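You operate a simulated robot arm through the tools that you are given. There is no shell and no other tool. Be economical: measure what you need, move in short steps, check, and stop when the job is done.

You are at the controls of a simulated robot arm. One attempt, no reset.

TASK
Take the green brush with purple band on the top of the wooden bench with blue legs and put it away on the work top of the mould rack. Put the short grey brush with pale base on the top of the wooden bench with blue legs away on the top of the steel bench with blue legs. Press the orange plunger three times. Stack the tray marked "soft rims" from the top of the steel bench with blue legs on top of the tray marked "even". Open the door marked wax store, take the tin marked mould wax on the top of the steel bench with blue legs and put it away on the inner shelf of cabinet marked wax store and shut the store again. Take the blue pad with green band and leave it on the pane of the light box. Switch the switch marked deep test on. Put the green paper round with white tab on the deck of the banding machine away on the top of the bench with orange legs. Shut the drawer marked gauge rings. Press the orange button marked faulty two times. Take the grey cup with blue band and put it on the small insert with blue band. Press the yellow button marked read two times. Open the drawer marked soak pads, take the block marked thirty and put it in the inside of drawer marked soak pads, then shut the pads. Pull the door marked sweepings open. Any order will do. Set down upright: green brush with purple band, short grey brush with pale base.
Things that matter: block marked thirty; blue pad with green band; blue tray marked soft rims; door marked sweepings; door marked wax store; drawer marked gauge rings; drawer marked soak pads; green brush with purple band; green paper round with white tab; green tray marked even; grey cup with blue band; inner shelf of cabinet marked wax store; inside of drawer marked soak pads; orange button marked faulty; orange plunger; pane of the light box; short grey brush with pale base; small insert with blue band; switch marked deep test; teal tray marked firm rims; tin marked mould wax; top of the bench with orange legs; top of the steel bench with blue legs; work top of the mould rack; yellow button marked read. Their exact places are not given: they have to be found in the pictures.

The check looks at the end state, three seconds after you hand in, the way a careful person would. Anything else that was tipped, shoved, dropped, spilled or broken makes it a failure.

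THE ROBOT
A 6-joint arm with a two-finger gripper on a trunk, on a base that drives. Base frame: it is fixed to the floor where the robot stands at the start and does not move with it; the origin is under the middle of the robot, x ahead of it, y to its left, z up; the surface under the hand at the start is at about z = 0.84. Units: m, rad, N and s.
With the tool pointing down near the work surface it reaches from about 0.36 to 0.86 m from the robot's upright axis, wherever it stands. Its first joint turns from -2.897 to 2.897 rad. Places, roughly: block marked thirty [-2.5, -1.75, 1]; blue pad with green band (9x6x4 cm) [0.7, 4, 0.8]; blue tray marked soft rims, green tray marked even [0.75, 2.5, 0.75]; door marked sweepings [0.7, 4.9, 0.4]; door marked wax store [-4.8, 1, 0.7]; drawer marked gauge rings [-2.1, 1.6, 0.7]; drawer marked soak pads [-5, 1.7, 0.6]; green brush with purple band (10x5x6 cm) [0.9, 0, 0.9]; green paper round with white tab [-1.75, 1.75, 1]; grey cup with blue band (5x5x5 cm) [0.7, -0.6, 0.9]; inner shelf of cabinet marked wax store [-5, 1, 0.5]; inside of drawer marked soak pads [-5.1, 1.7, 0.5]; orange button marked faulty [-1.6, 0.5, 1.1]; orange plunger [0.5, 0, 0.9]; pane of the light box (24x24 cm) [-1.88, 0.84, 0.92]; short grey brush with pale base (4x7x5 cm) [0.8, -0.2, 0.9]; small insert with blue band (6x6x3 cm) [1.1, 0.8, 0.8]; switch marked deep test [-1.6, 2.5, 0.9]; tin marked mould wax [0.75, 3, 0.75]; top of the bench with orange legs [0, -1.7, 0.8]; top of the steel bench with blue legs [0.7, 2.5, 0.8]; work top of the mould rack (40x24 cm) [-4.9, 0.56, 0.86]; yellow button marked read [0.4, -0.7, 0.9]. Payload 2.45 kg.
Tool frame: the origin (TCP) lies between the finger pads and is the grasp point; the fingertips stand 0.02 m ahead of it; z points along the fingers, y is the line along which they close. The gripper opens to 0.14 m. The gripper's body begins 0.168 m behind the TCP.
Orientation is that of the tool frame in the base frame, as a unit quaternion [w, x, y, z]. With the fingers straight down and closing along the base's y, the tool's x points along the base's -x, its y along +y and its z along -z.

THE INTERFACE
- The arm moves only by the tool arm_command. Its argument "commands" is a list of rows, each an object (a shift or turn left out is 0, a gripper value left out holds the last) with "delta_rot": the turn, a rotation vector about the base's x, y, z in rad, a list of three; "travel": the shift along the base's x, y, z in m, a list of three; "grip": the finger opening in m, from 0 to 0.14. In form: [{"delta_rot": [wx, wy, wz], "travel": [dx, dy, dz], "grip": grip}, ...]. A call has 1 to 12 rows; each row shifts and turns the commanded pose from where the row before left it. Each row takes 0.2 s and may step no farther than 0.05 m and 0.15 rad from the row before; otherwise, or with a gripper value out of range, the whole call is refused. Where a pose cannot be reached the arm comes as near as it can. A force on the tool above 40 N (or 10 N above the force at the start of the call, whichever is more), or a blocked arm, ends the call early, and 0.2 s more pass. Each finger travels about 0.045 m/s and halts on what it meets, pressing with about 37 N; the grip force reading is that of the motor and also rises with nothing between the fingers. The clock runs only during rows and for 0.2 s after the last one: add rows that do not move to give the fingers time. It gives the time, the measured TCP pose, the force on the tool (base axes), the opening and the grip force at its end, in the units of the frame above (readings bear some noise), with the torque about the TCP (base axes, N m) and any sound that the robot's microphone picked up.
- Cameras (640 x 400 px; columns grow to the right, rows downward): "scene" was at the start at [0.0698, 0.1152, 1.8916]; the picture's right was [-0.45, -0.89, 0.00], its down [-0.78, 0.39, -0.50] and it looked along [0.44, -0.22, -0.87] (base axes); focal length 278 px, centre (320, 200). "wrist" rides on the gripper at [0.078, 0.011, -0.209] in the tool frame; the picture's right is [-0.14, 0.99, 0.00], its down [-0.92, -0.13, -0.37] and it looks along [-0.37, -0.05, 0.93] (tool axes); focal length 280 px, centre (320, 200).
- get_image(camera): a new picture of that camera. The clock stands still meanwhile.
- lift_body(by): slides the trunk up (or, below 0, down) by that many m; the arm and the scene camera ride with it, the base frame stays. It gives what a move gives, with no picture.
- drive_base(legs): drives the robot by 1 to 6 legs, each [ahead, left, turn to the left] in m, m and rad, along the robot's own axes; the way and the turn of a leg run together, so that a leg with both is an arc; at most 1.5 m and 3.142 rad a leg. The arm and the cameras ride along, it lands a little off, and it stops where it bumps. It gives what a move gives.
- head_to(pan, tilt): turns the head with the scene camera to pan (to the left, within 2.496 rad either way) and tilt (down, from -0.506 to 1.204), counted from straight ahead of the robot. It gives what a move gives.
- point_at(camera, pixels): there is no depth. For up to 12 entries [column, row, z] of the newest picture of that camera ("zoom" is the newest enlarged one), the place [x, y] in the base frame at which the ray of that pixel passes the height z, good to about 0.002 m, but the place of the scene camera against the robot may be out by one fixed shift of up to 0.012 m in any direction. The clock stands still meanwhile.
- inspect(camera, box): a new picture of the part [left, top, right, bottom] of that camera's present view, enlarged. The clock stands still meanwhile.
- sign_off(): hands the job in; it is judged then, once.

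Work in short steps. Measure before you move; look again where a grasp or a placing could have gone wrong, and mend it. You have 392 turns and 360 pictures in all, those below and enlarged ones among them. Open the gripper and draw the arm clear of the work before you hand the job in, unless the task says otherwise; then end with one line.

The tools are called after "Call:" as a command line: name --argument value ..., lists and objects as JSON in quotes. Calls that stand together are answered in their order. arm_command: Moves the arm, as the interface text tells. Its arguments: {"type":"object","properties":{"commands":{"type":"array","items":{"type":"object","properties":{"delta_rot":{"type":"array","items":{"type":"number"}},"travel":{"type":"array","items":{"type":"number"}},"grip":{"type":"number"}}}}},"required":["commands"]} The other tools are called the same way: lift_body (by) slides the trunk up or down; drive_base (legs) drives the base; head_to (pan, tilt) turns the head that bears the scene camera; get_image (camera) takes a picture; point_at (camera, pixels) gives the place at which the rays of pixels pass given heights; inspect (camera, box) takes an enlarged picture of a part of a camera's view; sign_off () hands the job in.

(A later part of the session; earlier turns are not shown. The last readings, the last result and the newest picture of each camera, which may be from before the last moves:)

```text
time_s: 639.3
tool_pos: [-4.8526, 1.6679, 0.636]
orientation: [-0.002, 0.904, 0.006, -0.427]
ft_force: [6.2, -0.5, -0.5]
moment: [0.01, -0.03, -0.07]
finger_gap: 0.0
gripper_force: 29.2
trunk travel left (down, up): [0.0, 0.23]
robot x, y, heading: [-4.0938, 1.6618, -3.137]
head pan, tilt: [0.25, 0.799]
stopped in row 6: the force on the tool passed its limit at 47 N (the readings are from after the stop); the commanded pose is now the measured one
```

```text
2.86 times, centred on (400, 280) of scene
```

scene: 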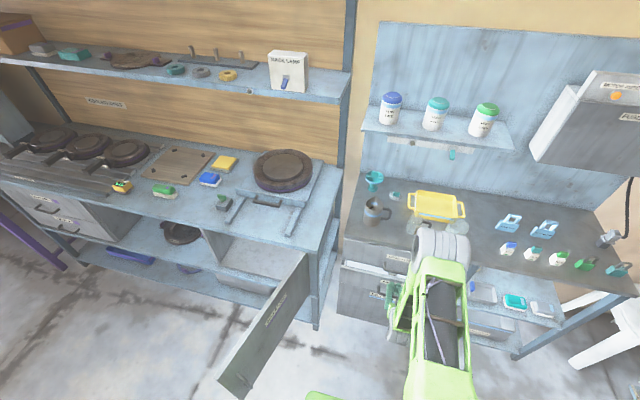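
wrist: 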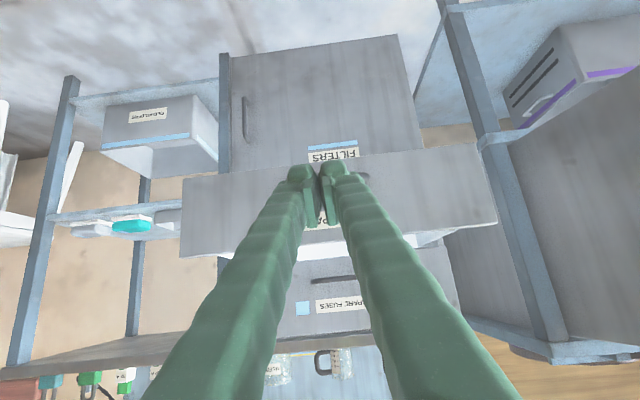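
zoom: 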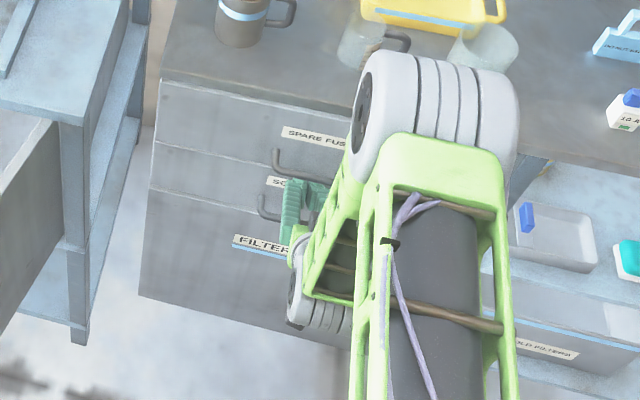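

Soak pads drawer is shut. Back off, raise the trunk and arm, and straighten the tool.

Call:
drive_base --legs '[[-0.4, 0, 0]]'

Call:
lift_body --by 0.2

Call:
arm_command --commands '[{"travel": [0, 0, 0.05]}, {"travel": [0, 0, 0.05]}, {"travel": [0, 0, 0.05]}, {"travel": [0, 0, 0.05]}, {"delta_rot": [0, -0.15, 0]}, {"delta_rot": [0, -0.15, 0]}, {"delta_rot": [0, -0.15, 0]}, {"delta_rot": [0, -0.15, 0], "travel": [0.02, 0, 0]}, {"delta_rot": [0, -0.15, 0], "travel": [0.02, 0, 0]}, {"delta_rot": [0, -0.13, 0], "travel": [0.02, 0, 0]}, {}]'

```text
time_s: 641.8
tool_pos: [-4.4492, 1.6656, 0.6371]
orientation: [-0.001, 0.904, 0.009, -0.427]
ft_force: [-0.6, 0.2, -0.1]
moment: [0.04, 0.03, 0.01]
finger_gap: 0.0001
gripper_force: 29.3
trunk travel left (down, up): [0.0, 0.23]
robot x, y, heading: [-3.6874, 1.6682, -3.123]
head pan, tilt: [0.25, 0.799]
```

```text
time_s: 644.0
tool_pos: [-4.4486, 1.6654, 0.8359]
orientation: [-0.001, 0.904, 0.009, -0.428]
ft_force: [-0.2, -0.8, 0.7]
moment: [-0.04, -0.03, 0.03]
finger_gap: 0.0002
gripper_force: 29.7
trunk travel left (down, up): [-0.2, 0.03]
robot x, y, heading: [-3.6868, 1.666, -3.124]
head pan, tilt: [0.25, 0.799]
```

```text
time_s: 646.4
tool_pos: [-4.3871, 1.6685, 1.0367]
orientation: [0.004, 1.0, 0.008, -0.002]
ft_force: [0.3, 0.8, 0.1]
moment: [0.01, 0.0, 0.01]
finger_gap: 0.0001
gripper_force: 29.7
out of reach, approached as far as the arm can: row 7
trunk travel left (down, up): [-0.2, 0.03]
robot x, y, heading: [-3.6876, 1.6698, -3.125]
head pan, tilt: [0.25, 0.799]
```

Next: the DEEP TEST switch on the grey table, from its east side. Retract and drive around keeping this heading.

Call:
arm_command --commands '[{"travel": [0.045, 0, 0.02]}, {"travel": [0.045, 0, 0.02]}, {"travel": [0.045, 0, 0.02]}, {"travel": [0.045, 0, 0.02]}]'

Call:
drive_base --legs '[[-0.95, 0, -0.018], [0, -1.05, 0], [0, -1.05, 0], [-0.9, 0, 0], [-0.85, 0, 0]]'

```text
time_s: 647.4
tool_pos: [-4.2071, 1.6687, 1.1154]
orientation: [0.004, 1.0, 0.009, -0.004]
ft_force: [0.0, 0.0, -0.3]
moment: [0.03, 0.08, 0.0]
finger_gap: 0.0
gripper_force: 29.0
trunk travel left (down, up): [-0.2, 0.03]
robot x, y, heading: [-3.6895, 1.668, -3.124]
head pan, tilt: [0.25, 0.799]
```

```text
time_s: 678.9
tool_pos: [-1.5273, 3.7977, 1.1153]
orientation: [0.003, 1.0, 0.018, -0.003]
ft_force: [1.0, 0.3, -0.7]
moment: [0.05, 0.01, -0.01]
finger_gap: 0.0001
gripper_force: 29.9
trunk travel left (down, up): [-0.2, 0.03]
robot x, y, heading: [-1.006, 3.8063, -3.105]
head pan, tilt: [0.25, 0.799]
```

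Now slide south to face the table's east side, and look.

Call:
drive_base --legs '[[-0.03, 1.25, -0.035]]'

Call:
head_to --pan 0.25 --tilt 0.9

Call:
get_image --camera "scene"

Call:
get_image --camera "wrist"

```text
time_s: 690.0
tool_pos: [-1.4656, 2.5613, 1.1145]
orientation: [0.004, 1.0, 0.008, -0.002]
ft_force: [-0.1, 0.1, 0.0]
moment: [-0.03, 0.01, -0.02]
finger_gap: 0.0002
gripper_force: 29.8
trunk travel left (down, up): [-0.2, 0.03]
robot x, y, heading: [-0.946, 2.5607, -3.13]
head pan, tilt: [0.25, 0.799]
```

```text
time_s: 690.7
tool_pos: [-1.4665, 2.5616, 1.1152]
orientation: [0.004, 1.0, 0.007, -0.002]
ft_force: [0.0, 0.8, 0.3]
moment: [0.03, 0.03, 0.0]
finger_gap: 0.0
gripper_force: 29.5
trunk travel left (down, up): [-0.2, 0.03]
robot x, y, heading: [-0.9485, 2.5579, -3.128]
head pan, tilt: [0.25, 0.901]
```

```text
148 pictures are left
```

scene: 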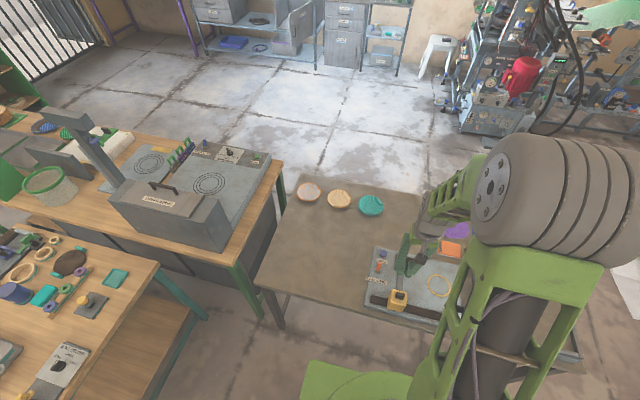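

```text
147 pictures are left
```

wrist: 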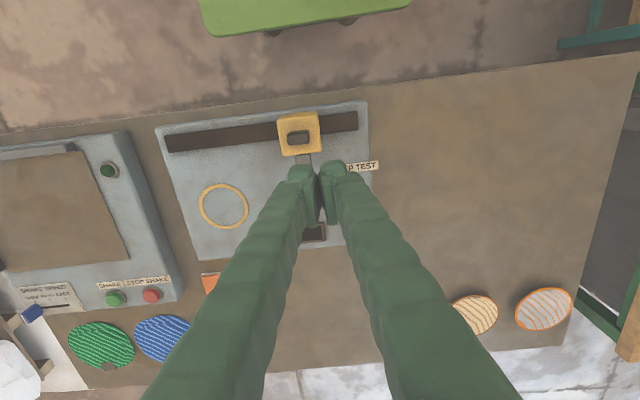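

The label "…P TEST" is under the hand. Shift the arm aside to see the switch.

Call:
arm_command --commands '[{"travel": [0, 0.045, 0]}, {"travel": [0, 0.045, 0]}, {"travel": [0, 0.045, 0]}, {"travel": [0, 0.045, 0]}, {}]'

Call:
get_image --camera "wrist"

Call:
inspect --camera "wrist" --box '[340, 80, 500, 250]'

Call:
inspect --camera "scene" --box '[340, 230, 460, 330]'

```text
time_s: 691.9
tool_pos: [-1.4681, 2.7404, 1.1146]
orientation: [0.004, 1.0, 0.007, -0.002]
ft_force: [0.4, -0.7, 0.0]
moment: [0.02, 0.03, -0.03]
finger_gap: 0.0
gripper_force: 29.1
trunk travel left (down, up): [-0.2, 0.03]
robot x, y, heading: [-0.9455, 2.5586, -3.124]
head pan, tilt: [0.25, 0.901]
```

```text
146 pictures are left
```

wrist: 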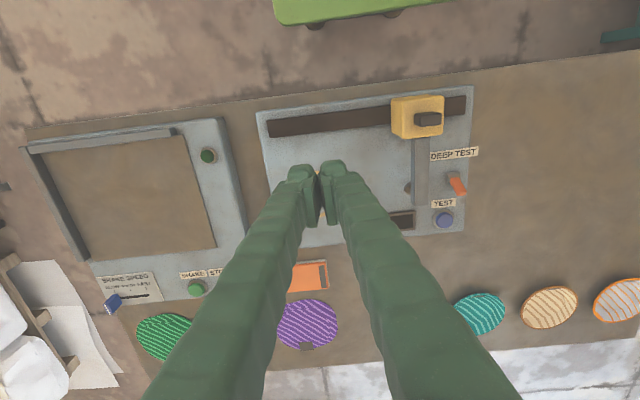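

```text
2.35 times, centred on (420, 165) of wrist
```

zoom: 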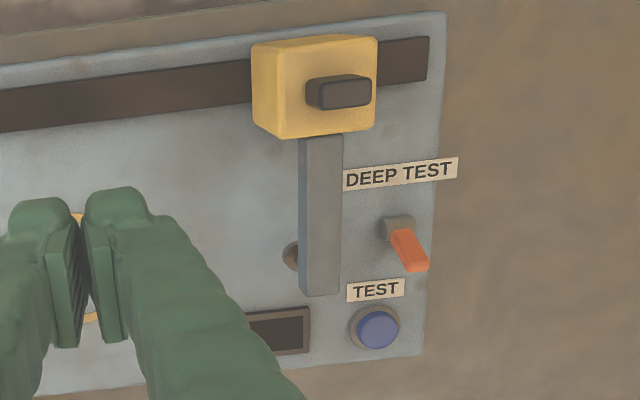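

```text
4.00 times, centred on (400, 280) of scene
```

zoom: 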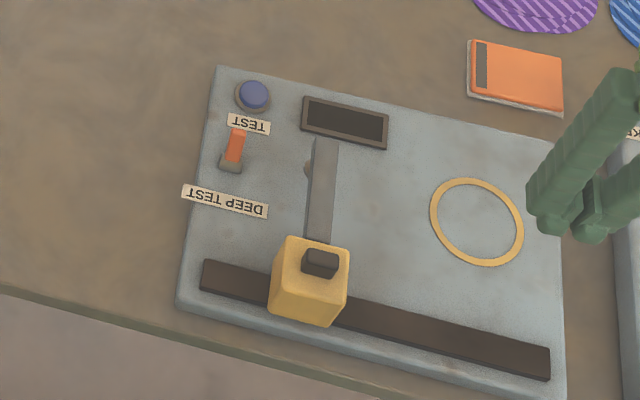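

The orange lever leans west (toward the TEST button, the operator's side); it must be thrown east toward the DEEP TEST label. Measure.

Call:
inspect --camera "wrist" --box '[425, 140, 485, 235]'

Call:
point_at --camera "wrist" --pixels '[[453, 176, 0.87], [459, 190, 0.89], [444, 219, 0.87], [459, 190, 0.91], [454, 154, 0.86]]'

```text
4.21 times, centred on (455, 188) of wrist
```

zoom: 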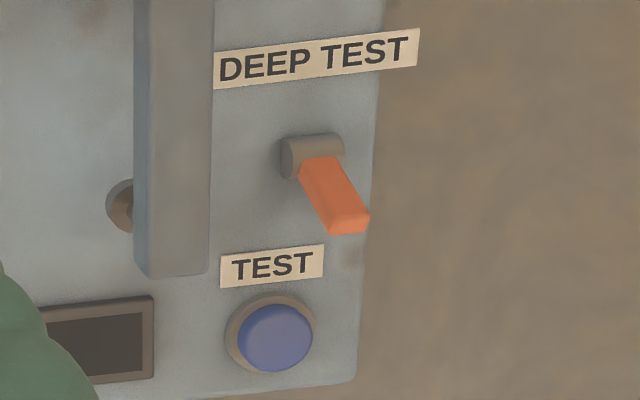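

```text
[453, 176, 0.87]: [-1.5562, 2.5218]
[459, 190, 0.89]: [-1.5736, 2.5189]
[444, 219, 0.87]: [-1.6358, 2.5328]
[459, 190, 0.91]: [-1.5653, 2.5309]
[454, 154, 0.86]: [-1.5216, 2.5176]
```

Lever base ≈ (-1.556, 2.522), tip ≈ (-1.580, 2.517, 0.89). Go to (-1.604, 2.507), west of the tip, and descend to 0.95 to check.

Call:
arm_command --commands '[{"travel": [-0.023, -0.039, 0]}, {"travel": [-0.023, -0.039, 0]}, {"travel": [-0.023, -0.039, 0]}, {"travel": [-0.023, -0.039, 0]}, {"travel": [-0.023, -0.039, 0]}, {"travel": [-0.021, -0.038, 0]}, {"travel": [0, 0, -0.05]}, {"travel": [0, 0, -0.05]}, {"travel": [0, 0, -0.05]}, {}]'

Call:
inspect --camera "wrist" --box '[240, 80, 420, 240]'

Call:
inspect --camera "scene" --box '[340, 230, 460, 330]'

```text
time_s: 694.1
tool_pos: [-1.6026, 2.5066, 0.9656]
orientation: [0.004, 1.0, 0.008, -0.002]
ft_force: [0.5, -0.7, 0.5]
moment: [-0.01, 0.01, 0.01]
finger_gap: 0.0
gripper_force: 29.3
trunk travel left (down, up): [-0.2, 0.03]
robot x, y, heading: [-0.949, 2.5574, -3.129]
head pan, tilt: [0.25, 0.901]
```

```text
2.50 times, centred on (330, 160) of wrist
```

zoom: 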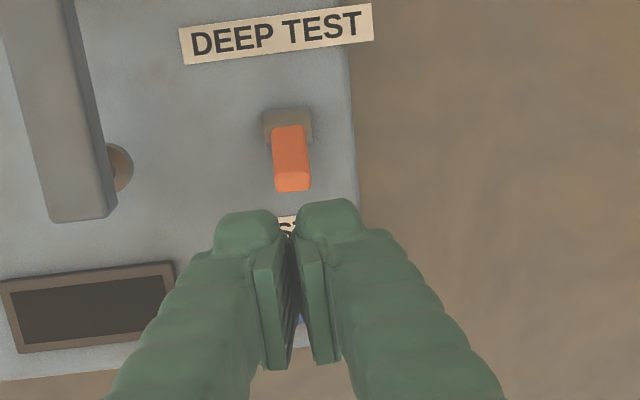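

```text
4.00 times, centred on (400, 280) of scene
```

zoom: 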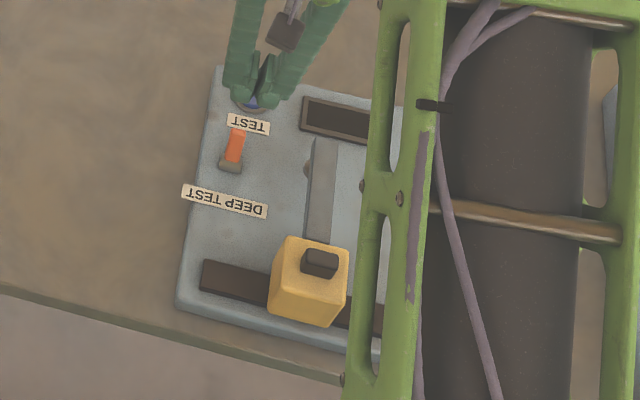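

The TEST button lies just behind; a narrower profile in x is safer, so rise a bit, rotate the hand 90° and re-aim.

Call:
arm_command --commands '[{"travel": [-0.003, 0, 0.03], "delta_rot": [0, 0, -0.15]}, {"delta_rot": [0, 0, -0.15]}, {"delta_rot": [0, 0, -0.15]}, {"delta_rot": [0, 0, -0.15]}, {"delta_rot": [0, 0, -0.15]}, {"delta_rot": [0, 0, -0.15]}, {"delta_rot": [0, 0, -0.15]}, {"delta_rot": [0, 0, -0.15]}, {"delta_rot": [0, 0, -0.15]}, {"delta_rot": [0, 0, -0.15]}, {"delta_rot": [0, 0, -0.085]}, {}]'

Call:
inspect --camera "wrist" --box '[220, 60, 440, 240]'

Call:
inspect --camera "scene" --box '[340, 230, 460, 330]'

```text
time_s: 696.7
tool_pos: [-1.6035, 2.5084, 0.9959]
orientation: [-0.001, -0.707, 0.708, 0.004]
ft_force: [-0.6, 0.0, 1.0]
moment: [0.02, -0.01, -0.03]
finger_gap: 0.0001
gripper_force: 29.0
trunk travel left (down, up): [-0.2, 0.03]
robot x, y, heading: [-0.9455, 2.5612, -3.124]
head pan, tilt: [0.25, 0.901]
```

```text
2.22 times, centred on (330, 150) of wrist
```

zoom: 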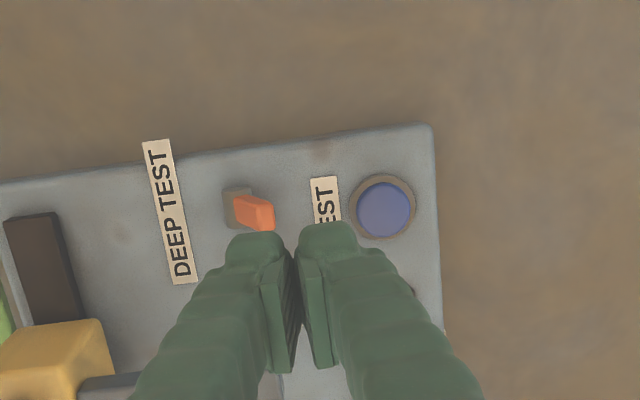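

```text
4.00 times, centred on (400, 280) of scene
```

zoom: 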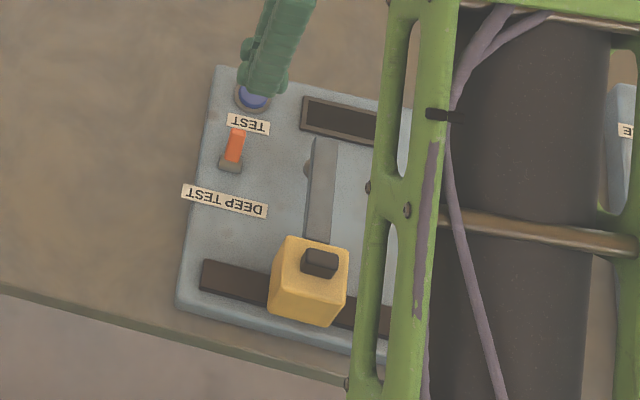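

Call:
point_at --camera "zoom" --pixels '[[272, 213, 0.89], [272, 213, 0.9], [235, 210, 0.87], [383, 210, 0.87], [355, 210, 0.87], [255, 205, 0.9], [255, 222, 0.9]]'

```text
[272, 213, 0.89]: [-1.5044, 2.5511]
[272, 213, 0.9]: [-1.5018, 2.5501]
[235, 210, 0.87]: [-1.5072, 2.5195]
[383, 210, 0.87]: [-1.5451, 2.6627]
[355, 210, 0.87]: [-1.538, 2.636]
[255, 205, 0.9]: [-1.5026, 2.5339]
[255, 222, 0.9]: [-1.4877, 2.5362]
```

Call:
inspect --camera "wrist" --box '[220, 60, 440, 240]'

Call:
point_at --camera "zoom" --pixels '[[272, 213, 0.89], [272, 213, 0.9], [235, 210, 0.87], [383, 210, 0.87], [352, 210, 0.87], [255, 200, 0.9], [258, 228, 0.9]]'

```text
2.22 times, centred on (330, 150) of wrist
```

zoom: 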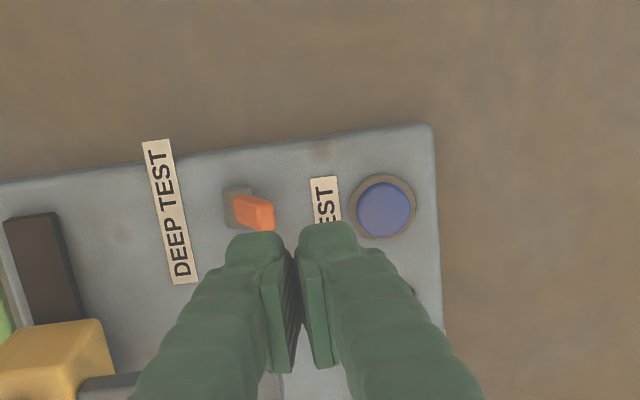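

```text
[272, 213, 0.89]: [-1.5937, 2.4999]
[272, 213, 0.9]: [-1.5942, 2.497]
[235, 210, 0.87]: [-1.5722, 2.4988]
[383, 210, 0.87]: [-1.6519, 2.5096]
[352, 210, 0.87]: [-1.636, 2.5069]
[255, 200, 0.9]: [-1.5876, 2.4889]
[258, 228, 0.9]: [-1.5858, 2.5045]
```

Lever tip x ≈ -1.594, button edge ≈ -1.636. Go to (-1.612, 2.500) and descend so the tips are at lever height.

Call:
arm_command --commands '[{"travel": [-0.009, -0.008, 0]}, {"travel": [0, 0, -0.04]}, {"travel": [0, 0, -0.03]}, {"travel": [0, 0, -0.015]}, {}]'

Call:
inspect --camera "wrist" --box '[220, 60, 440, 240]'

```text
time_s: 697.9
tool_pos: [-1.6142, 2.5018, 0.9111]
orientation: [0.0, 0.708, -0.706, -0.005]
ft_force: [-0.5, -0.5, -1.3]
moment: [0.02, 0.04, -0.02]
finger_gap: 0.0
gripper_force: 28.8
trunk travel left (down, up): [-0.2, 0.03]
robot x, y, heading: [-0.9438, 2.5562, -3.126]
head pan, tilt: [0.25, 0.901]
```

```text
2.22 times, centred on (330, 150) of wrist
```

zoom: 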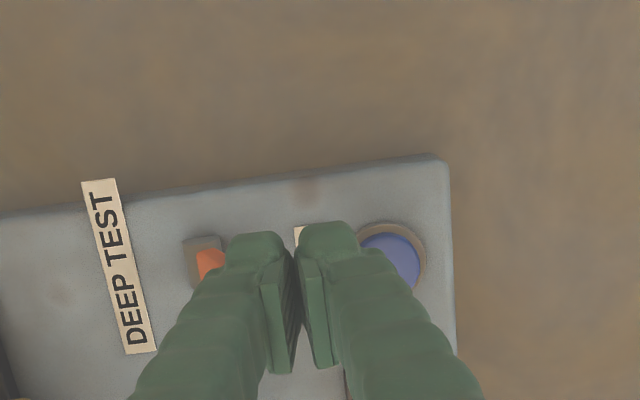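

Tips are between lever and button. Push east in small steps.

Call:
arm_command --commands '[{"travel": [0.008, 0, -0.003]}, {"travel": [0.008, 0, 0]}, {"travel": [0.008, 0, 0]}, {"travel": [0.008, 0, 0]}, {"travel": [0.008, 0, 0]}, {"travel": [0.008, 0, 0]}, {"travel": [0.006, 0, 0]}]'

Call:
inspect --camera "wrist" --box '[220, 60, 440, 240]'

Call:
inspect --camera "scene" --box '[340, 230, 460, 330]'

```text
time_s: 699.5
tool_pos: [-1.5601, 2.5002, 0.9076]
orientation: [0.001, 0.708, -0.706, -0.005]
ft_force: [0.0, -0.8, -0.1]
moment: [0.01, -0.04, -0.04]
finger_gap: 0.0
gripper_force: 28.9
trunk travel left (down, up): [-0.2, 0.03]
robot x, y, heading: [-0.9423, 2.5587, -3.127]
head pan, tilt: [0.25, 0.901]
```

```text
2.22 times, centred on (330, 150) of wrist
```

zoom: 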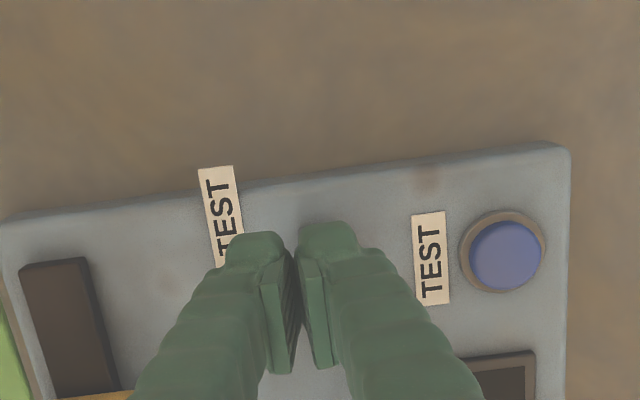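

```text
4.00 times, centred on (400, 280) of scene
```

zoom: 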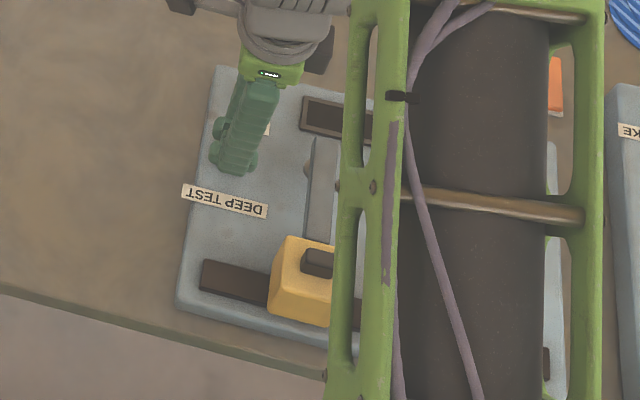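

No click heard; rise and look at the lever.

Call:
arm_command --commands '[{"travel": [0, 0, 0.05]}, {"travel": [0, 0, 0.05]}, {"travel": [-0.04, 0, 0.02]}, {}]'

Call:
inspect --camera "wrist" --box '[200, 40, 440, 240]'

Call:
inspect --camera "scene" --box '[340, 230, 460, 330]'

```text
time_s: 700.5
tool_pos: [-1.6012, 2.4996, 1.0256]
orientation: [0.002, 0.708, -0.706, -0.006]
ft_force: [-0.4, 0.1, 0.3]
moment: [-0.02, 0.0, 0.01]
finger_gap: 0.0
gripper_force: 29.4
trunk travel left (down, up): [-0.2, 0.03]
robot x, y, heading: [-0.9486, 2.5577, -3.126]
head pan, tilt: [0.25, 0.901]
```

```text
2.00 times, centred on (320, 140) of wrist
```

zoom: 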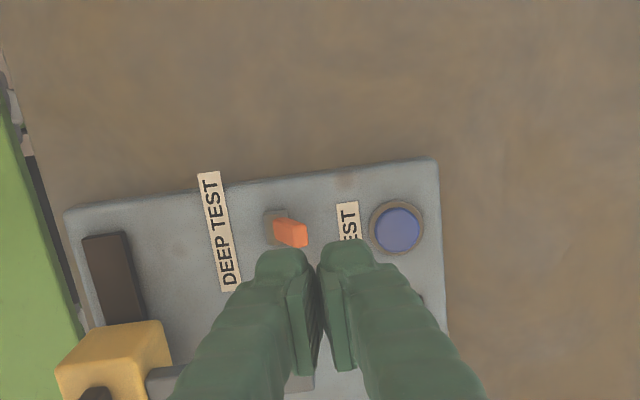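

```text
4.00 times, centred on (400, 280) of scene
```

zoom: 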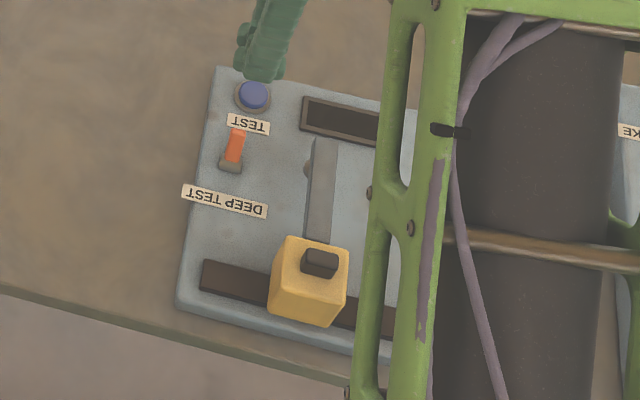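

The tips passed over the lever. Re-aim and go lower. First re-measure with this wrist view.

Call:
inspect --camera "wrist" --box '[200, 40, 440, 240]'

Call:
point_at --camera "zoom" --pixels '[[305, 236, 0.88], [305, 236, 0.87], [290, 233, 0.88], [268, 228, 0.865], [370, 230, 0.865], [290, 220, 0.88], [290, 246, 0.88]]'

```text
2.00 times, centred on (320, 140) of wrist
```

zoom: 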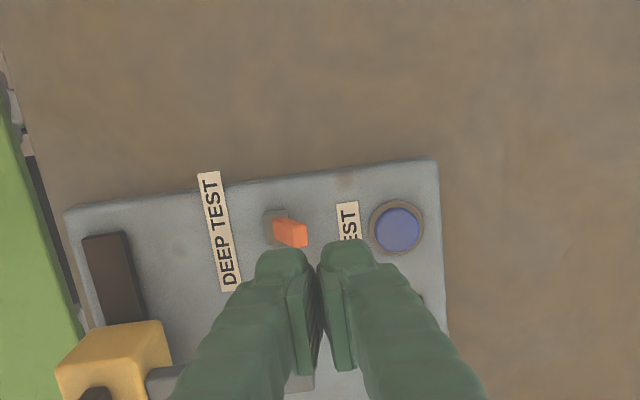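

```text
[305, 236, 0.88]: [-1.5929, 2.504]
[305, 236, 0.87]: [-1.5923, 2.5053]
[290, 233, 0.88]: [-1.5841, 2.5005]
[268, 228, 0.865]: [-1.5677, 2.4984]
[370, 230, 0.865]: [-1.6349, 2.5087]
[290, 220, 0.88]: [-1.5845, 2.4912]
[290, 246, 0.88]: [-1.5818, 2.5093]
```

Call:
arm_command --commands '[{"travel": [-0.011, 0.002, -0.05]}, {"travel": [0, 0, -0.05]}, {"travel": [0, 0, -0.02]}, {"travel": [0, 0, -0.006]}, {"travel": [0, 0, -0.004]}, {"travel": [0, 0, -0.004]}, {"travel": [0, 0, -0.004]}]'

```text
refused: row 1 steps farther than a row can; nothing moved
```

Call:
arm_command --commands '[{"travel": [-0.011, 0.002, -0.045]}, {"travel": [0, 0, -0.045]}, {"travel": [0, 0, -0.028]}, {"travel": [0, 0, -0.006]}, {"travel": [0, 0, -0.004]}, {"travel": [0, 0, -0.004]}, {"travel": [0, 0, -0.004]}]'

```text
time_s: 702.1
tool_pos: [-1.6117, 2.5024, 0.8901]
orientation: [0.0, 0.708, -0.706, -0.005]
ft_force: [-1.1, -0.2, -0.1]
moment: [-0.03, -0.02, 0.01]
finger_gap: 0.0
gripper_force: 29.0
trunk travel left (down, up): [-0.2, 0.03]
robot x, y, heading: [-0.9464, 2.5564, -3.13]
head pan, tilt: [0.25, 0.901]
```

Call:
arm_command --commands '[{"travel": [0, 0, -0.004]}, {"travel": [0, 0, -0.004]}, {"travel": [0, 0, -0.004]}, {"travel": [0, 0, -0.004]}]'

Call:
inspect --camera "wrist" --box '[220, 60, 440, 240]'

```text
time_s: 702.9
tool_pos: [-1.6169, 2.5013, 0.8843]
orientation: [0.004, 0.707, -0.707, -0.006]
ft_force: [1.7, 0.2, 14.8]
moment: [-0.05, -0.45, 0.01]
finger_gap: 0.0001
gripper_force: 29.2
trunk travel left (down, up): [-0.2, 0.03]
robot x, y, heading: [-0.9483, 2.5573, -3.123]
head pan, tilt: [0.25, 0.901]
stopped in row 4: the force on the tool passed its limit at 47 N (the readings are from after the stop); the commanded pose is now the measured one
```

```text
2.22 times, centred on (330, 150) of wrist
```

zoom: 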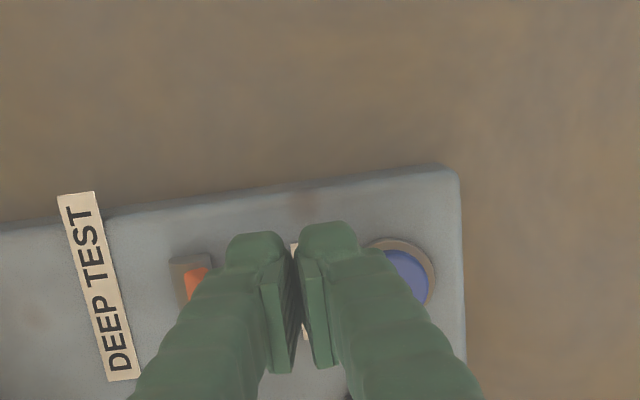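

Panel surface is at z ≈ 0.863. Raise 5 mm and push east, rising along the lever's arc.

Call:
arm_command --commands '[{"travel": [0.002, 0, 0.005]}, {"travel": [0.008, 0, 0]}, {"travel": [0.008, 0, 0.001]}, {"travel": [0.007, 0, 0.002]}, {"travel": [0.007, 0, 0.003]}, {"travel": [0.007, 0, 0.003]}, {"travel": [0.007, 0, 0.002]}, {"travel": [0.007, 0, 0]}, {"travel": [0.007, 0, 0]}]'

Call:
inspect --camera "wrist" --box '[220, 60, 440, 240]'

```text
time_s: 704.9
tool_pos: [-1.5536, 2.5018, 0.8986]
orientation: [0.002, 0.708, -0.707, -0.008]
ft_force: [0.9, 0.5, 0.2]
moment: [0.02, 0.0, 0.02]
finger_gap: 0.0
gripper_force: 29.6
trunk travel left (down, up): [-0.2, 0.03]
robot x, y, heading: [-0.9435, 2.5612, -3.126]
head pan, tilt: [0.25, 0.901]
heard: click
```

```text
2.22 times, centred on (330, 150) of wrist
```

zoom: 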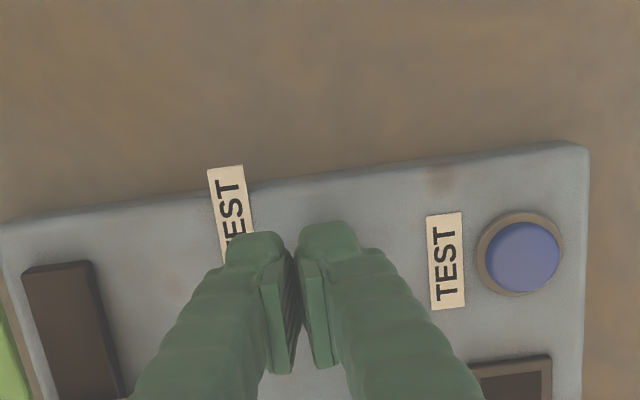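

Click heard. Rise straight up and look.

Call:
arm_command --commands '[{"travel": [-0.01, 0, 0.04]}, {"travel": [-0.04, 0, 0.025]}, {"travel": [-0.03, 0, 0.03]}, {"travel": [0, 0, 0.04]}]'

Call:
inspect --camera "wrist" --box '[200, 40, 440, 240]'

Call:
inspect --camera "scene" --box '[340, 230, 460, 330]'

```text
time_s: 705.9
tool_pos: [-1.6348, 2.5024, 1.0376]
orientation: [0.003, 0.708, -0.706, -0.007]
ft_force: [-0.4, -1.3, 0.9]
moment: [0.01, 0.05, 0.0]
finger_gap: 0.0
gripper_force: 29.2
trunk travel left (down, up): [-0.2, 0.03]
robot x, y, heading: [-0.9424, 2.5547, -3.125]
head pan, tilt: [0.25, 0.901]
```

```text
2.00 times, centred on (320, 140) of wrist
```

zoom: 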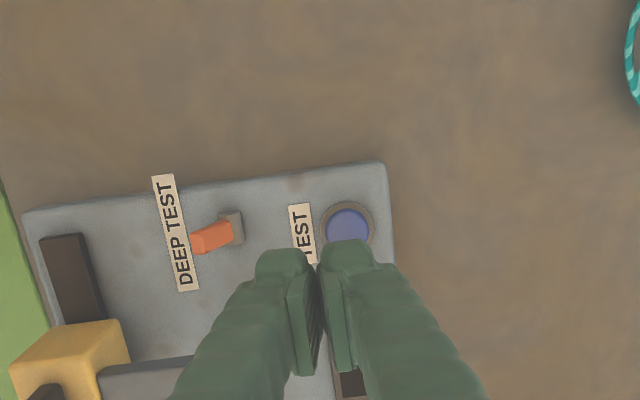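

```text
4.00 times, centred on (400, 280) of scene
```

zoom: 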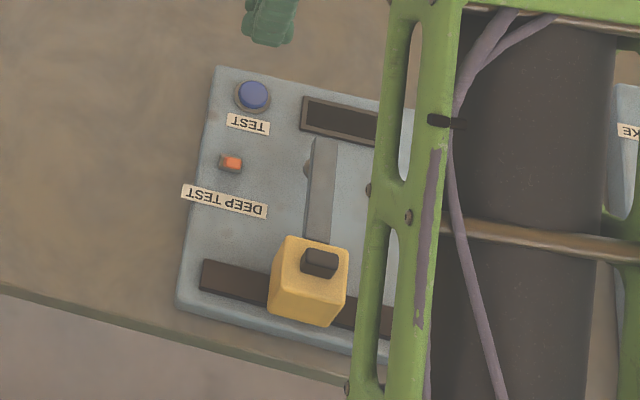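

DEEP TEST is thrown. Now the mould-wax tin: restore the hand's yaw, retract, drive over and face the steel bench.

Call:
arm_command --commands '[{"delta_rot": [0, 0, 0.15], "travel": [0.03, 0, 0.02]}, {"delta_rot": [0, 0, 0.15], "travel": [0.03, 0, 0.02]}, {"delta_rot": [0, 0, 0.15], "travel": [0.03, 0, 0.02]}, {"delta_rot": [0, 0, 0.15], "travel": [0.03, 0, 0.02]}, {"delta_rot": [0, 0, 0.15], "travel": [0.02, 0, 0]}, {"delta_rot": [0, 0, 0.15], "travel": [0.02, 0, 0]}, {"delta_rot": [0, 0, 0.15]}, {"delta_rot": [0, 0, 0.15]}, {"delta_rot": [0, 0, 0.15]}, {"delta_rot": [0, 0, 0.15]}, {"delta_rot": [0, 0, 0.085]}]'

Call:
drive_base --legs '[[-0.42, -0.38, 0], [0, 0, -1.57], [0, 0, -1.57]]'

Call:
head_to --pan 0.0 --tilt 0.8

Call:
get_image --camera "scene"

```text
time_s: 708.3
tool_pos: [-1.4753, 2.5015, 1.1146]
orientation: [0.006, 1.0, 0.008, -0.003]
ft_force: [-0.4, -0.3, -0.7]
moment: [0.01, -0.02, 0.0]
finger_gap: 0.0
gripper_force: 29.5
trunk travel left (down, up): [-0.2, 0.03]
robot x, y, heading: [-0.9448, 2.5579, -3.126]
head pan, tilt: [0.25, 0.901]
```

```text
time_s: 719.8
tool_pos: [0.0071, 3.0159, 1.1142]
orientation: [0.003, -0.02, 1.0, 0.008]
ft_force: [-0.2, 0.7, 0.3]
moment: [-0.02, 0.02, 0.0]
finger_gap: 0.0002
gripper_force: 28.9
trunk travel left (down, up): [-0.2, 0.03]
robot x, y, heading: [-0.5196, 2.9465, 0.037]
head pan, tilt: [0.25, 0.901]
```

```text
time_s: 720.6
tool_pos: [0.0077, 3.0159, 1.1133]
orientation: [0.002, -0.021, 1.0, 0.007]
ft_force: [-0.6, -0.9, 0.2]
moment: [-0.02, -0.01, -0.03]
finger_gap: 0.0
gripper_force: 29.5
trunk travel left (down, up): [-0.2, 0.03]
robot x, y, heading: [-0.519, 2.9456, 0.041]
head pan, tilt: [0.0, 0.799]
```

```text
127 pictures are left
```

scene: 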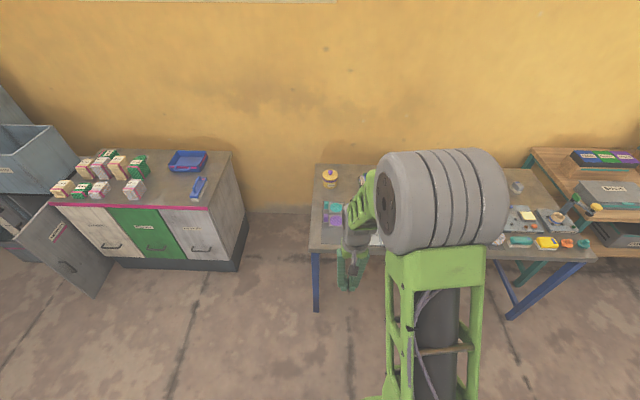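

Call:
point_at --camera "scene" --pixels '[[330, 182, 0.82], [330, 178, 0.85]]'

Call:
drive_base --legs '[[0.52, 0.05, -0.04]]'

Call:
get_image --camera "wrist"

```text
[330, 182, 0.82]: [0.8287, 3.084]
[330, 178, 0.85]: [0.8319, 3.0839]
```

```text
time_s: 723.6
tool_pos: [0.5283, 3.0568, 1.1134]
orientation: [0.001, -0.001, 1.0, 0.007]
ft_force: [-0.5, 0.3, 0.3]
moment: [-0.01, 0.05, 0.02]
finger_gap: 0.0001
gripper_force: 29.4
trunk travel left (down, up): [-0.2, 0.03]
robot x, y, heading: [-0.0, 3.0068, 0.0]
head pan, tilt: [0.0, 0.799]
```

```text
126 pictures are left
```

wrist: 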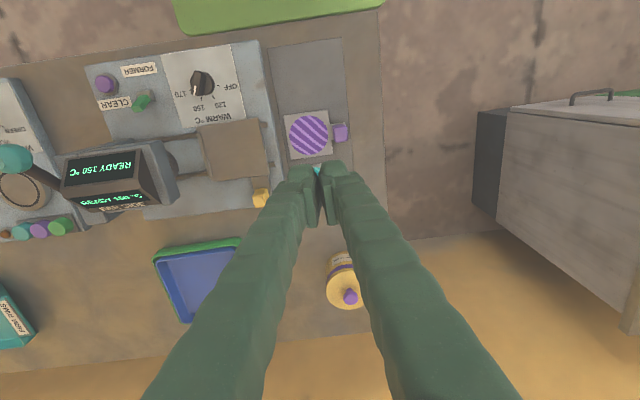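

Tin is at (345,280). Edge forward 3 cm and reach over it.

Call:
drive_base --legs '[[0.03, 0, 0]]'

Call:
arm_command --commands '[{"travel": [0.045, 0, 0], "grip": 0.12}, {"travel": [0.045, 0, 0]}, {"travel": [0.045, 0, 0]}, {"travel": [0.045, 0, 0]}, {"travel": [0.02, 0, -0.03]}, {}]'

Call:
get_image --camera "wrist"

```text
time_s: 724.5
tool_pos: [0.5582, 3.0569, 1.1136]
orientation: [0.001, 0.0, 1.0, 0.007]
ft_force: [-0.1, 0.4, 0.7]
moment: [-0.04, 0.13, -0.03]
finger_gap: 0.0
gripper_force: 29.1
trunk travel left (down, up): [-0.2, 0.03]
robot x, y, heading: [0.0284, 3.0084, 0.007]
head pan, tilt: [0.0, 0.799]
```

```text
time_s: 725.9
tool_pos: [0.7562, 3.0574, 1.0854]
orientation: [0.002, -0.001, 1.0, 0.007]
ft_force: [0.0, -0.6, 1.2]
moment: [0.01, -0.01, 0.01]
finger_gap: 0.1202
gripper_force: 0.0
trunk travel left (down, up): [-0.2, 0.03]
robot x, y, heading: [0.0266, 3.0058, 0.003]
head pan, tilt: [0.0, 0.799]
```

```text
125 pictures are left
```

wrist: 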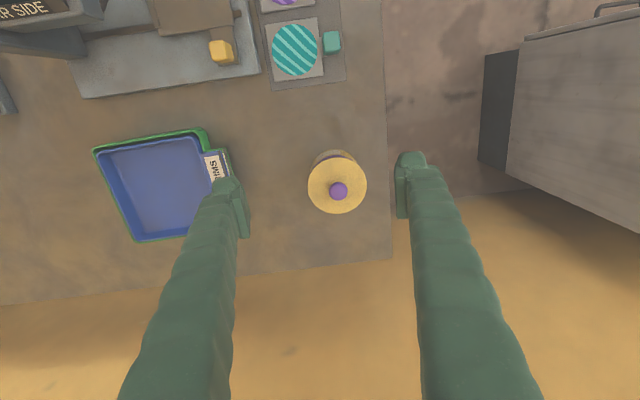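

Call:
point_at --camera "wrist" --pixels '[[337, 185, 0.86], [308, 186, 0.86], [367, 184, 0.86], [228, 155, 0.82], [230, 180, 0.82], [388, 180, 0.8]]'

Call:
inspect --camera "wrist" --box '[200, 130, 400, 240]'

```text
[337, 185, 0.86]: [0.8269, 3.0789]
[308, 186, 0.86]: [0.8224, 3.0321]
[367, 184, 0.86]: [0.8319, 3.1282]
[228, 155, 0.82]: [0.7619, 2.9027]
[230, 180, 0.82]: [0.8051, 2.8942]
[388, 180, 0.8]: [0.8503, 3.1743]
```

```text
3.20 times, centred on (300, 185) of wrist
```

zoom: 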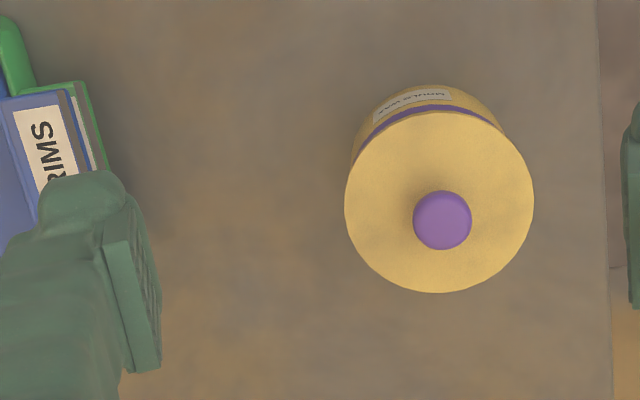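

Tin centre (0.827, 3.08), about 9 cm wide. Because it must go into a cabinet from the front, I'll grip it with the tool tilted forward ~1.05 rad. Tilt above it first.

Call:
arm_command --commands '[{"delta_rot": [0, -0.15, 0], "travel": [0.01, 0.003, 0]}, {"delta_rot": [0, -0.15, 0], "travel": [0.01, 0.003, 0]}, {"delta_rot": [0, -0.15, 0], "travel": [0.01, 0.003, 0]}, {"delta_rot": [0, -0.15, 0], "travel": [0.01, 0.003, 0]}, {"delta_rot": [0, -0.15, 0], "travel": [0.01, 0.004, 0]}, {"delta_rot": [0, -0.15, 0], "travel": [0.01, 0.003, 0]}, {"delta_rot": [0, -0.15, 0], "travel": [0.01, 0.003, 0]}, {}]'

Call:
get_image --camera "wrist"

```text
time_s: 727.7
tool_pos: [0.8272, 3.0791, 1.0839]
orientation: [0.503, -0.005, 0.864, 0.006]
ft_force: [-0.7, 0.1, -0.5]
moment: [0.02, -0.02, 0.03]
finger_gap: 0.1201
gripper_force: 0.0
out of reach, approached as far as the arm can: row 4
trunk travel left (down, up): [-0.2, 0.03]
robot x, y, heading: [0.028, 3.0083, -0.002]
head pan, tilt: [0.0, 0.799]
```

```text
123 pictures are left
```

wrist: 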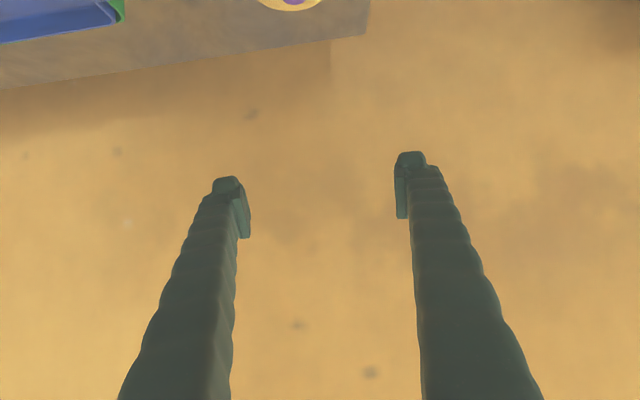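

Tilted 1.05 rad. Descend straight down toward the tin.

Call:
arm_command --commands '[{"travel": [0, 0, -0.05]}, {"travel": [0, 0, -0.05]}, {"travel": [0, 0, -0.04]}, {"travel": [0, 0, -0.03]}, {}]'

Call:
get_image --camera "wrist"

Call:
get_image --camera "scene"

```text
time_s: 728.9
tool_pos: [0.8256, 3.0802, 0.9124]
orientation: [0.503, -0.003, 0.864, 0.004]
ft_force: [0.9, 0.0, 0.1]
moment: [-0.02, 0.02, -0.01]
finger_gap: 0.1199
gripper_force: 0.0
trunk travel left (down, up): [-0.2, 0.03]
robot x, y, heading: [0.0246, 3.0097, 0.003]
head pan, tilt: [0.0, 0.799]
```

```text
122 pictures are left
```

wrist: 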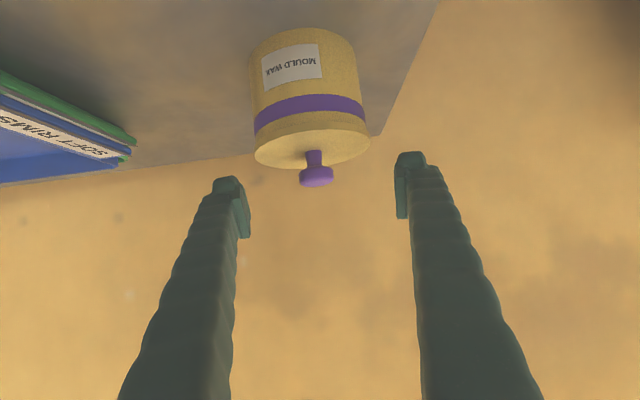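

```text
121 pictures are left
```

scene: 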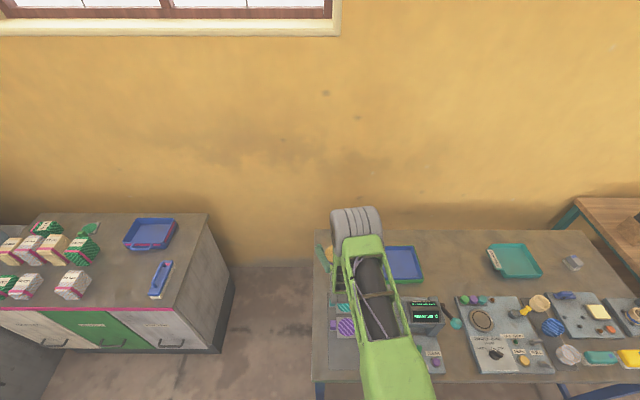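

Tin is centred between the fingers. Descend to z ≈ 0.845 and close.

Call:
arm_command --commands '[{"travel": [-0.002, -0.001, -0.03]}, {"travel": [0, 0, -0.025]}, {"travel": [0, 0, -0.012]}, {}]'

Call:
get_image --camera "wrist"

```text
time_s: 729.9
tool_pos: [0.8246, 3.0779, 0.846]
orientation: [0.503, -0.004, 0.864, 0.005]
ft_force: [0.4, 0.1, 0.5]
moment: [-0.01, -0.01, -0.02]
finger_gap: 0.12
gripper_force: 0.3
trunk travel left (down, up): [-0.2, 0.03]
robot x, y, heading: [0.0263, 3.0091, 0.001]
head pan, tilt: [0.0, 0.799]
```

```text
120 pictures are left
```

wrist: 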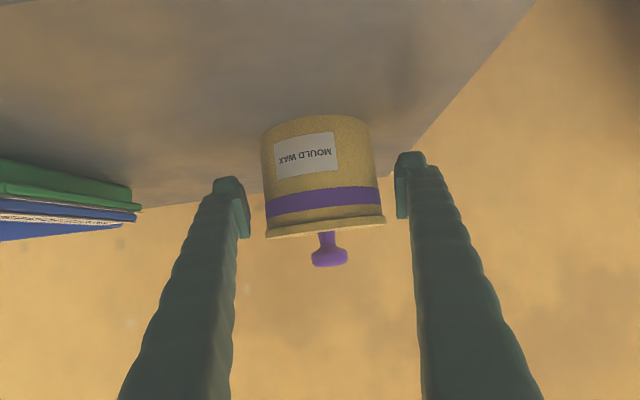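

Well placed. Close on the tin.

Call:
arm_command --commands '[{"grip": 0.06}, {}, {}, {}, {}]'

Call:
arm_command --commands '[{"travel": [0, 0, 0.03]}, {"travel": [0, 0, 0.05]}, {"travel": [0, 0, 0.05]}, {"travel": [-0.03, 0, 0.04]}, {"travel": [-0.03, 0, 0.04]}, {}]'

Call:
get_image --camera "wrist"

```text
time_s: 731.1
tool_pos: [0.8246, 3.077, 0.8466]
orientation: [0.504, -0.004, 0.864, 0.005]
ft_force: [0.4, 0.8, 0.4]
moment: [-0.02, 0.0, 0.02]
finger_gap: 0.0946
gripper_force: 37.5
trunk travel left (down, up): [-0.2, 0.03]
robot x, y, heading: [0.0279, 3.0072, 0.002]
head pan, tilt: [0.0, 0.799]
heard: snap
```

```text
time_s: 732.5
tool_pos: [0.7655, 3.0793, 1.0563]
orientation: [0.503, -0.004, 0.864, 0.005]
ft_force: [0.3, 0.7, -0.4]
moment: [-0.05, 0.0, 0.03]
finger_gap: 0.0941
gripper_force: 37.0
trunk travel left (down, up): [-0.2, 0.03]
robot x, y, heading: [0.0256, 3.0083, 0.005]
head pan, tilt: [0.0, 0.799]
```

```text
119 pictures are left
```

wrist: 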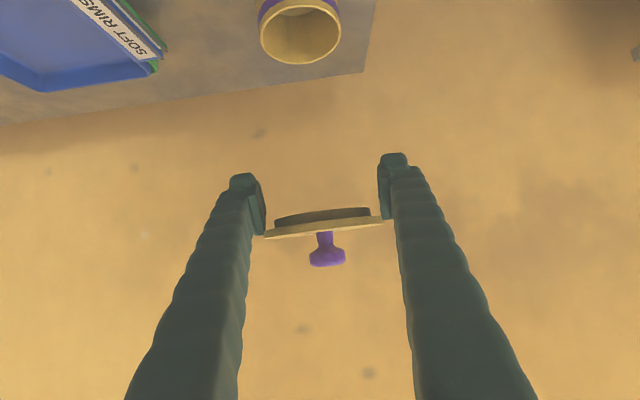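

The snap was the lid coming off: I gripped its flange and the tin's body stayed behind. Lower the lid back along the same path to reseat it, checking alignment just above.

Call:
arm_command --commands '[{"travel": [0.03, 0, -0.04]}, {"travel": [0.03, 0, -0.04]}, {"travel": [0, 0, -0.05]}, {"travel": [0, 0, -0.04]}, {}]'

Call:
get_image --camera "wrist"

```text
time_s: 733.7
tool_pos: [0.825, 3.077, 0.8862]
orientation: [0.502, -0.004, 0.865, 0.005]
ft_force: [0.4, 0.7, -1.0]
moment: [-0.01, 0.0, 0.0]
finger_gap: 0.0934
gripper_force: 36.9
trunk travel left (down, up): [-0.2, 0.03]
robot x, y, heading: [0.0299, 3.0078, 0.003]
head pan, tilt: [0.0, 0.799]
```

```text
118 pictures are left
```

wrist: 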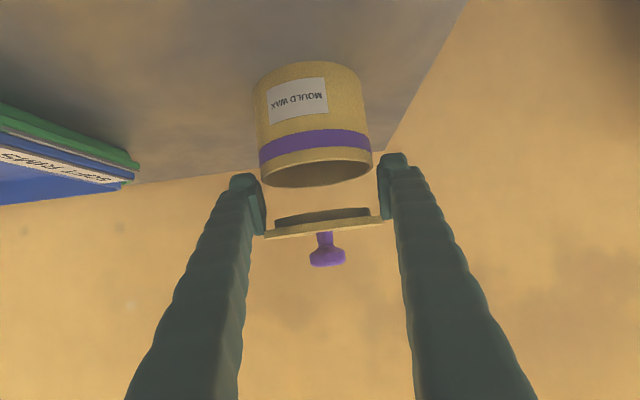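

Alignment matches the original. Lower the lid and press it home.

Call:
arm_command --commands '[{"travel": [0, 0, -0.025]}, {"travel": [0, 0, -0.01]}, {"travel": [0, 0, -0.004]}, {"travel": [0, 0, -0.003]}, {"travel": [0, 0, -0.003]}]'

Call:
get_image --camera "wrist"

```text
time_s: 734.9
tool_pos: [0.8265, 3.0773, 0.8464]
orientation: [0.506, -0.003, 0.863, 0.005]
ft_force: [-5.0, -3.0, 21.7]
moment: [0.29, 0.42, 0.04]
finger_gap: 0.093
gripper_force: 36.3
trunk travel left (down, up): [-0.2, 0.03]
robot x, y, heading: [0.0285, 3.0076, 0.005]
head pan, tilt: [0.0, 0.799]
heard: snap
```

```text
117 pictures are left
```

wrist: 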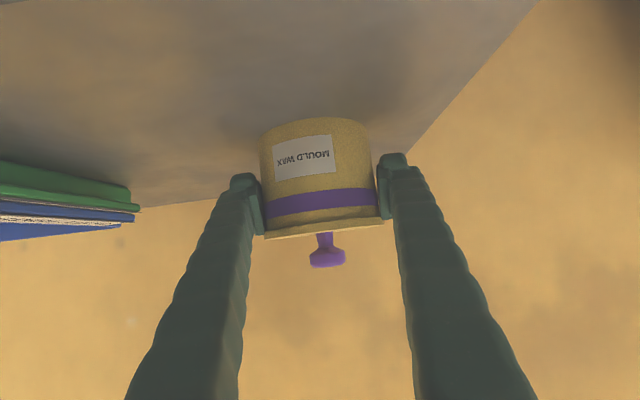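

The lid snapped back on. The tin's body reaches z ≈ 0.872 below the flange, so regrip 17 mm lower, on the body only.

Call:
arm_command --commands '[{"travel": [0, 0, 0.002]}, {"grip": 0.125}, {}, {}, {"travel": [0, 0, -0.01]}, {"travel": [0, 0, -0.0075]}, {}]'

Call:
get_image --camera "wrist"

```text
time_s: 736.5
tool_pos: [0.8251, 3.0779, 0.8264]
orientation: [0.502, -0.004, 0.865, 0.005]
ft_force: [-0.4, 0.4, -0.2]
moment: [0.0, 0.02, 0.04]
finger_gap: 0.125
gripper_force: 0.1
trunk travel left (down, up): [-0.2, 0.03]
robot x, y, heading: [0.0265, 3.0087, 0.0]
head pan, tilt: [0.0, 0.799]
```

```text
116 pictures are left
```

wrist: 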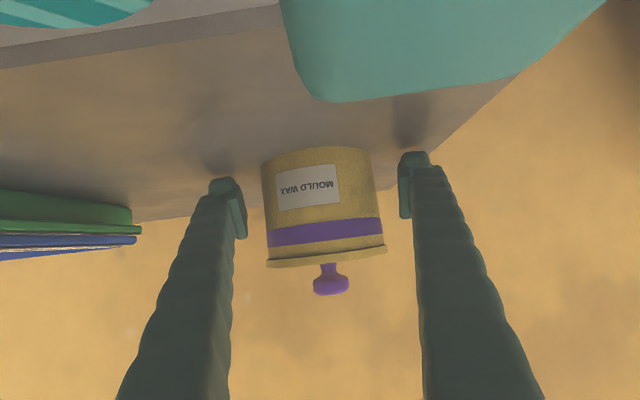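

Fingers are now at body level (a teal block lies close below the camera but untouched). Close on the body.

Call:
arm_command --commands '[{"travel": [0, 0, 0.002], "grip": 0.06}, {}, {}, {}, {}]'

```text
time_s: 737.7
tool_pos: [0.8252, 3.0788, 0.8293]
orientation: [0.504, -0.004, 0.864, 0.005]
ft_force: [-0.7, -1.2, 0.2]
moment: [-0.09, -0.03, -0.01]
finger_gap: 0.0899
gripper_force: 37.3
trunk travel left (down, up): [-0.2, 0.03]
robot x, y, heading: [0.0275, 3.0093, 0.006]
head pan, tilt: [0.0, 0.799]
```

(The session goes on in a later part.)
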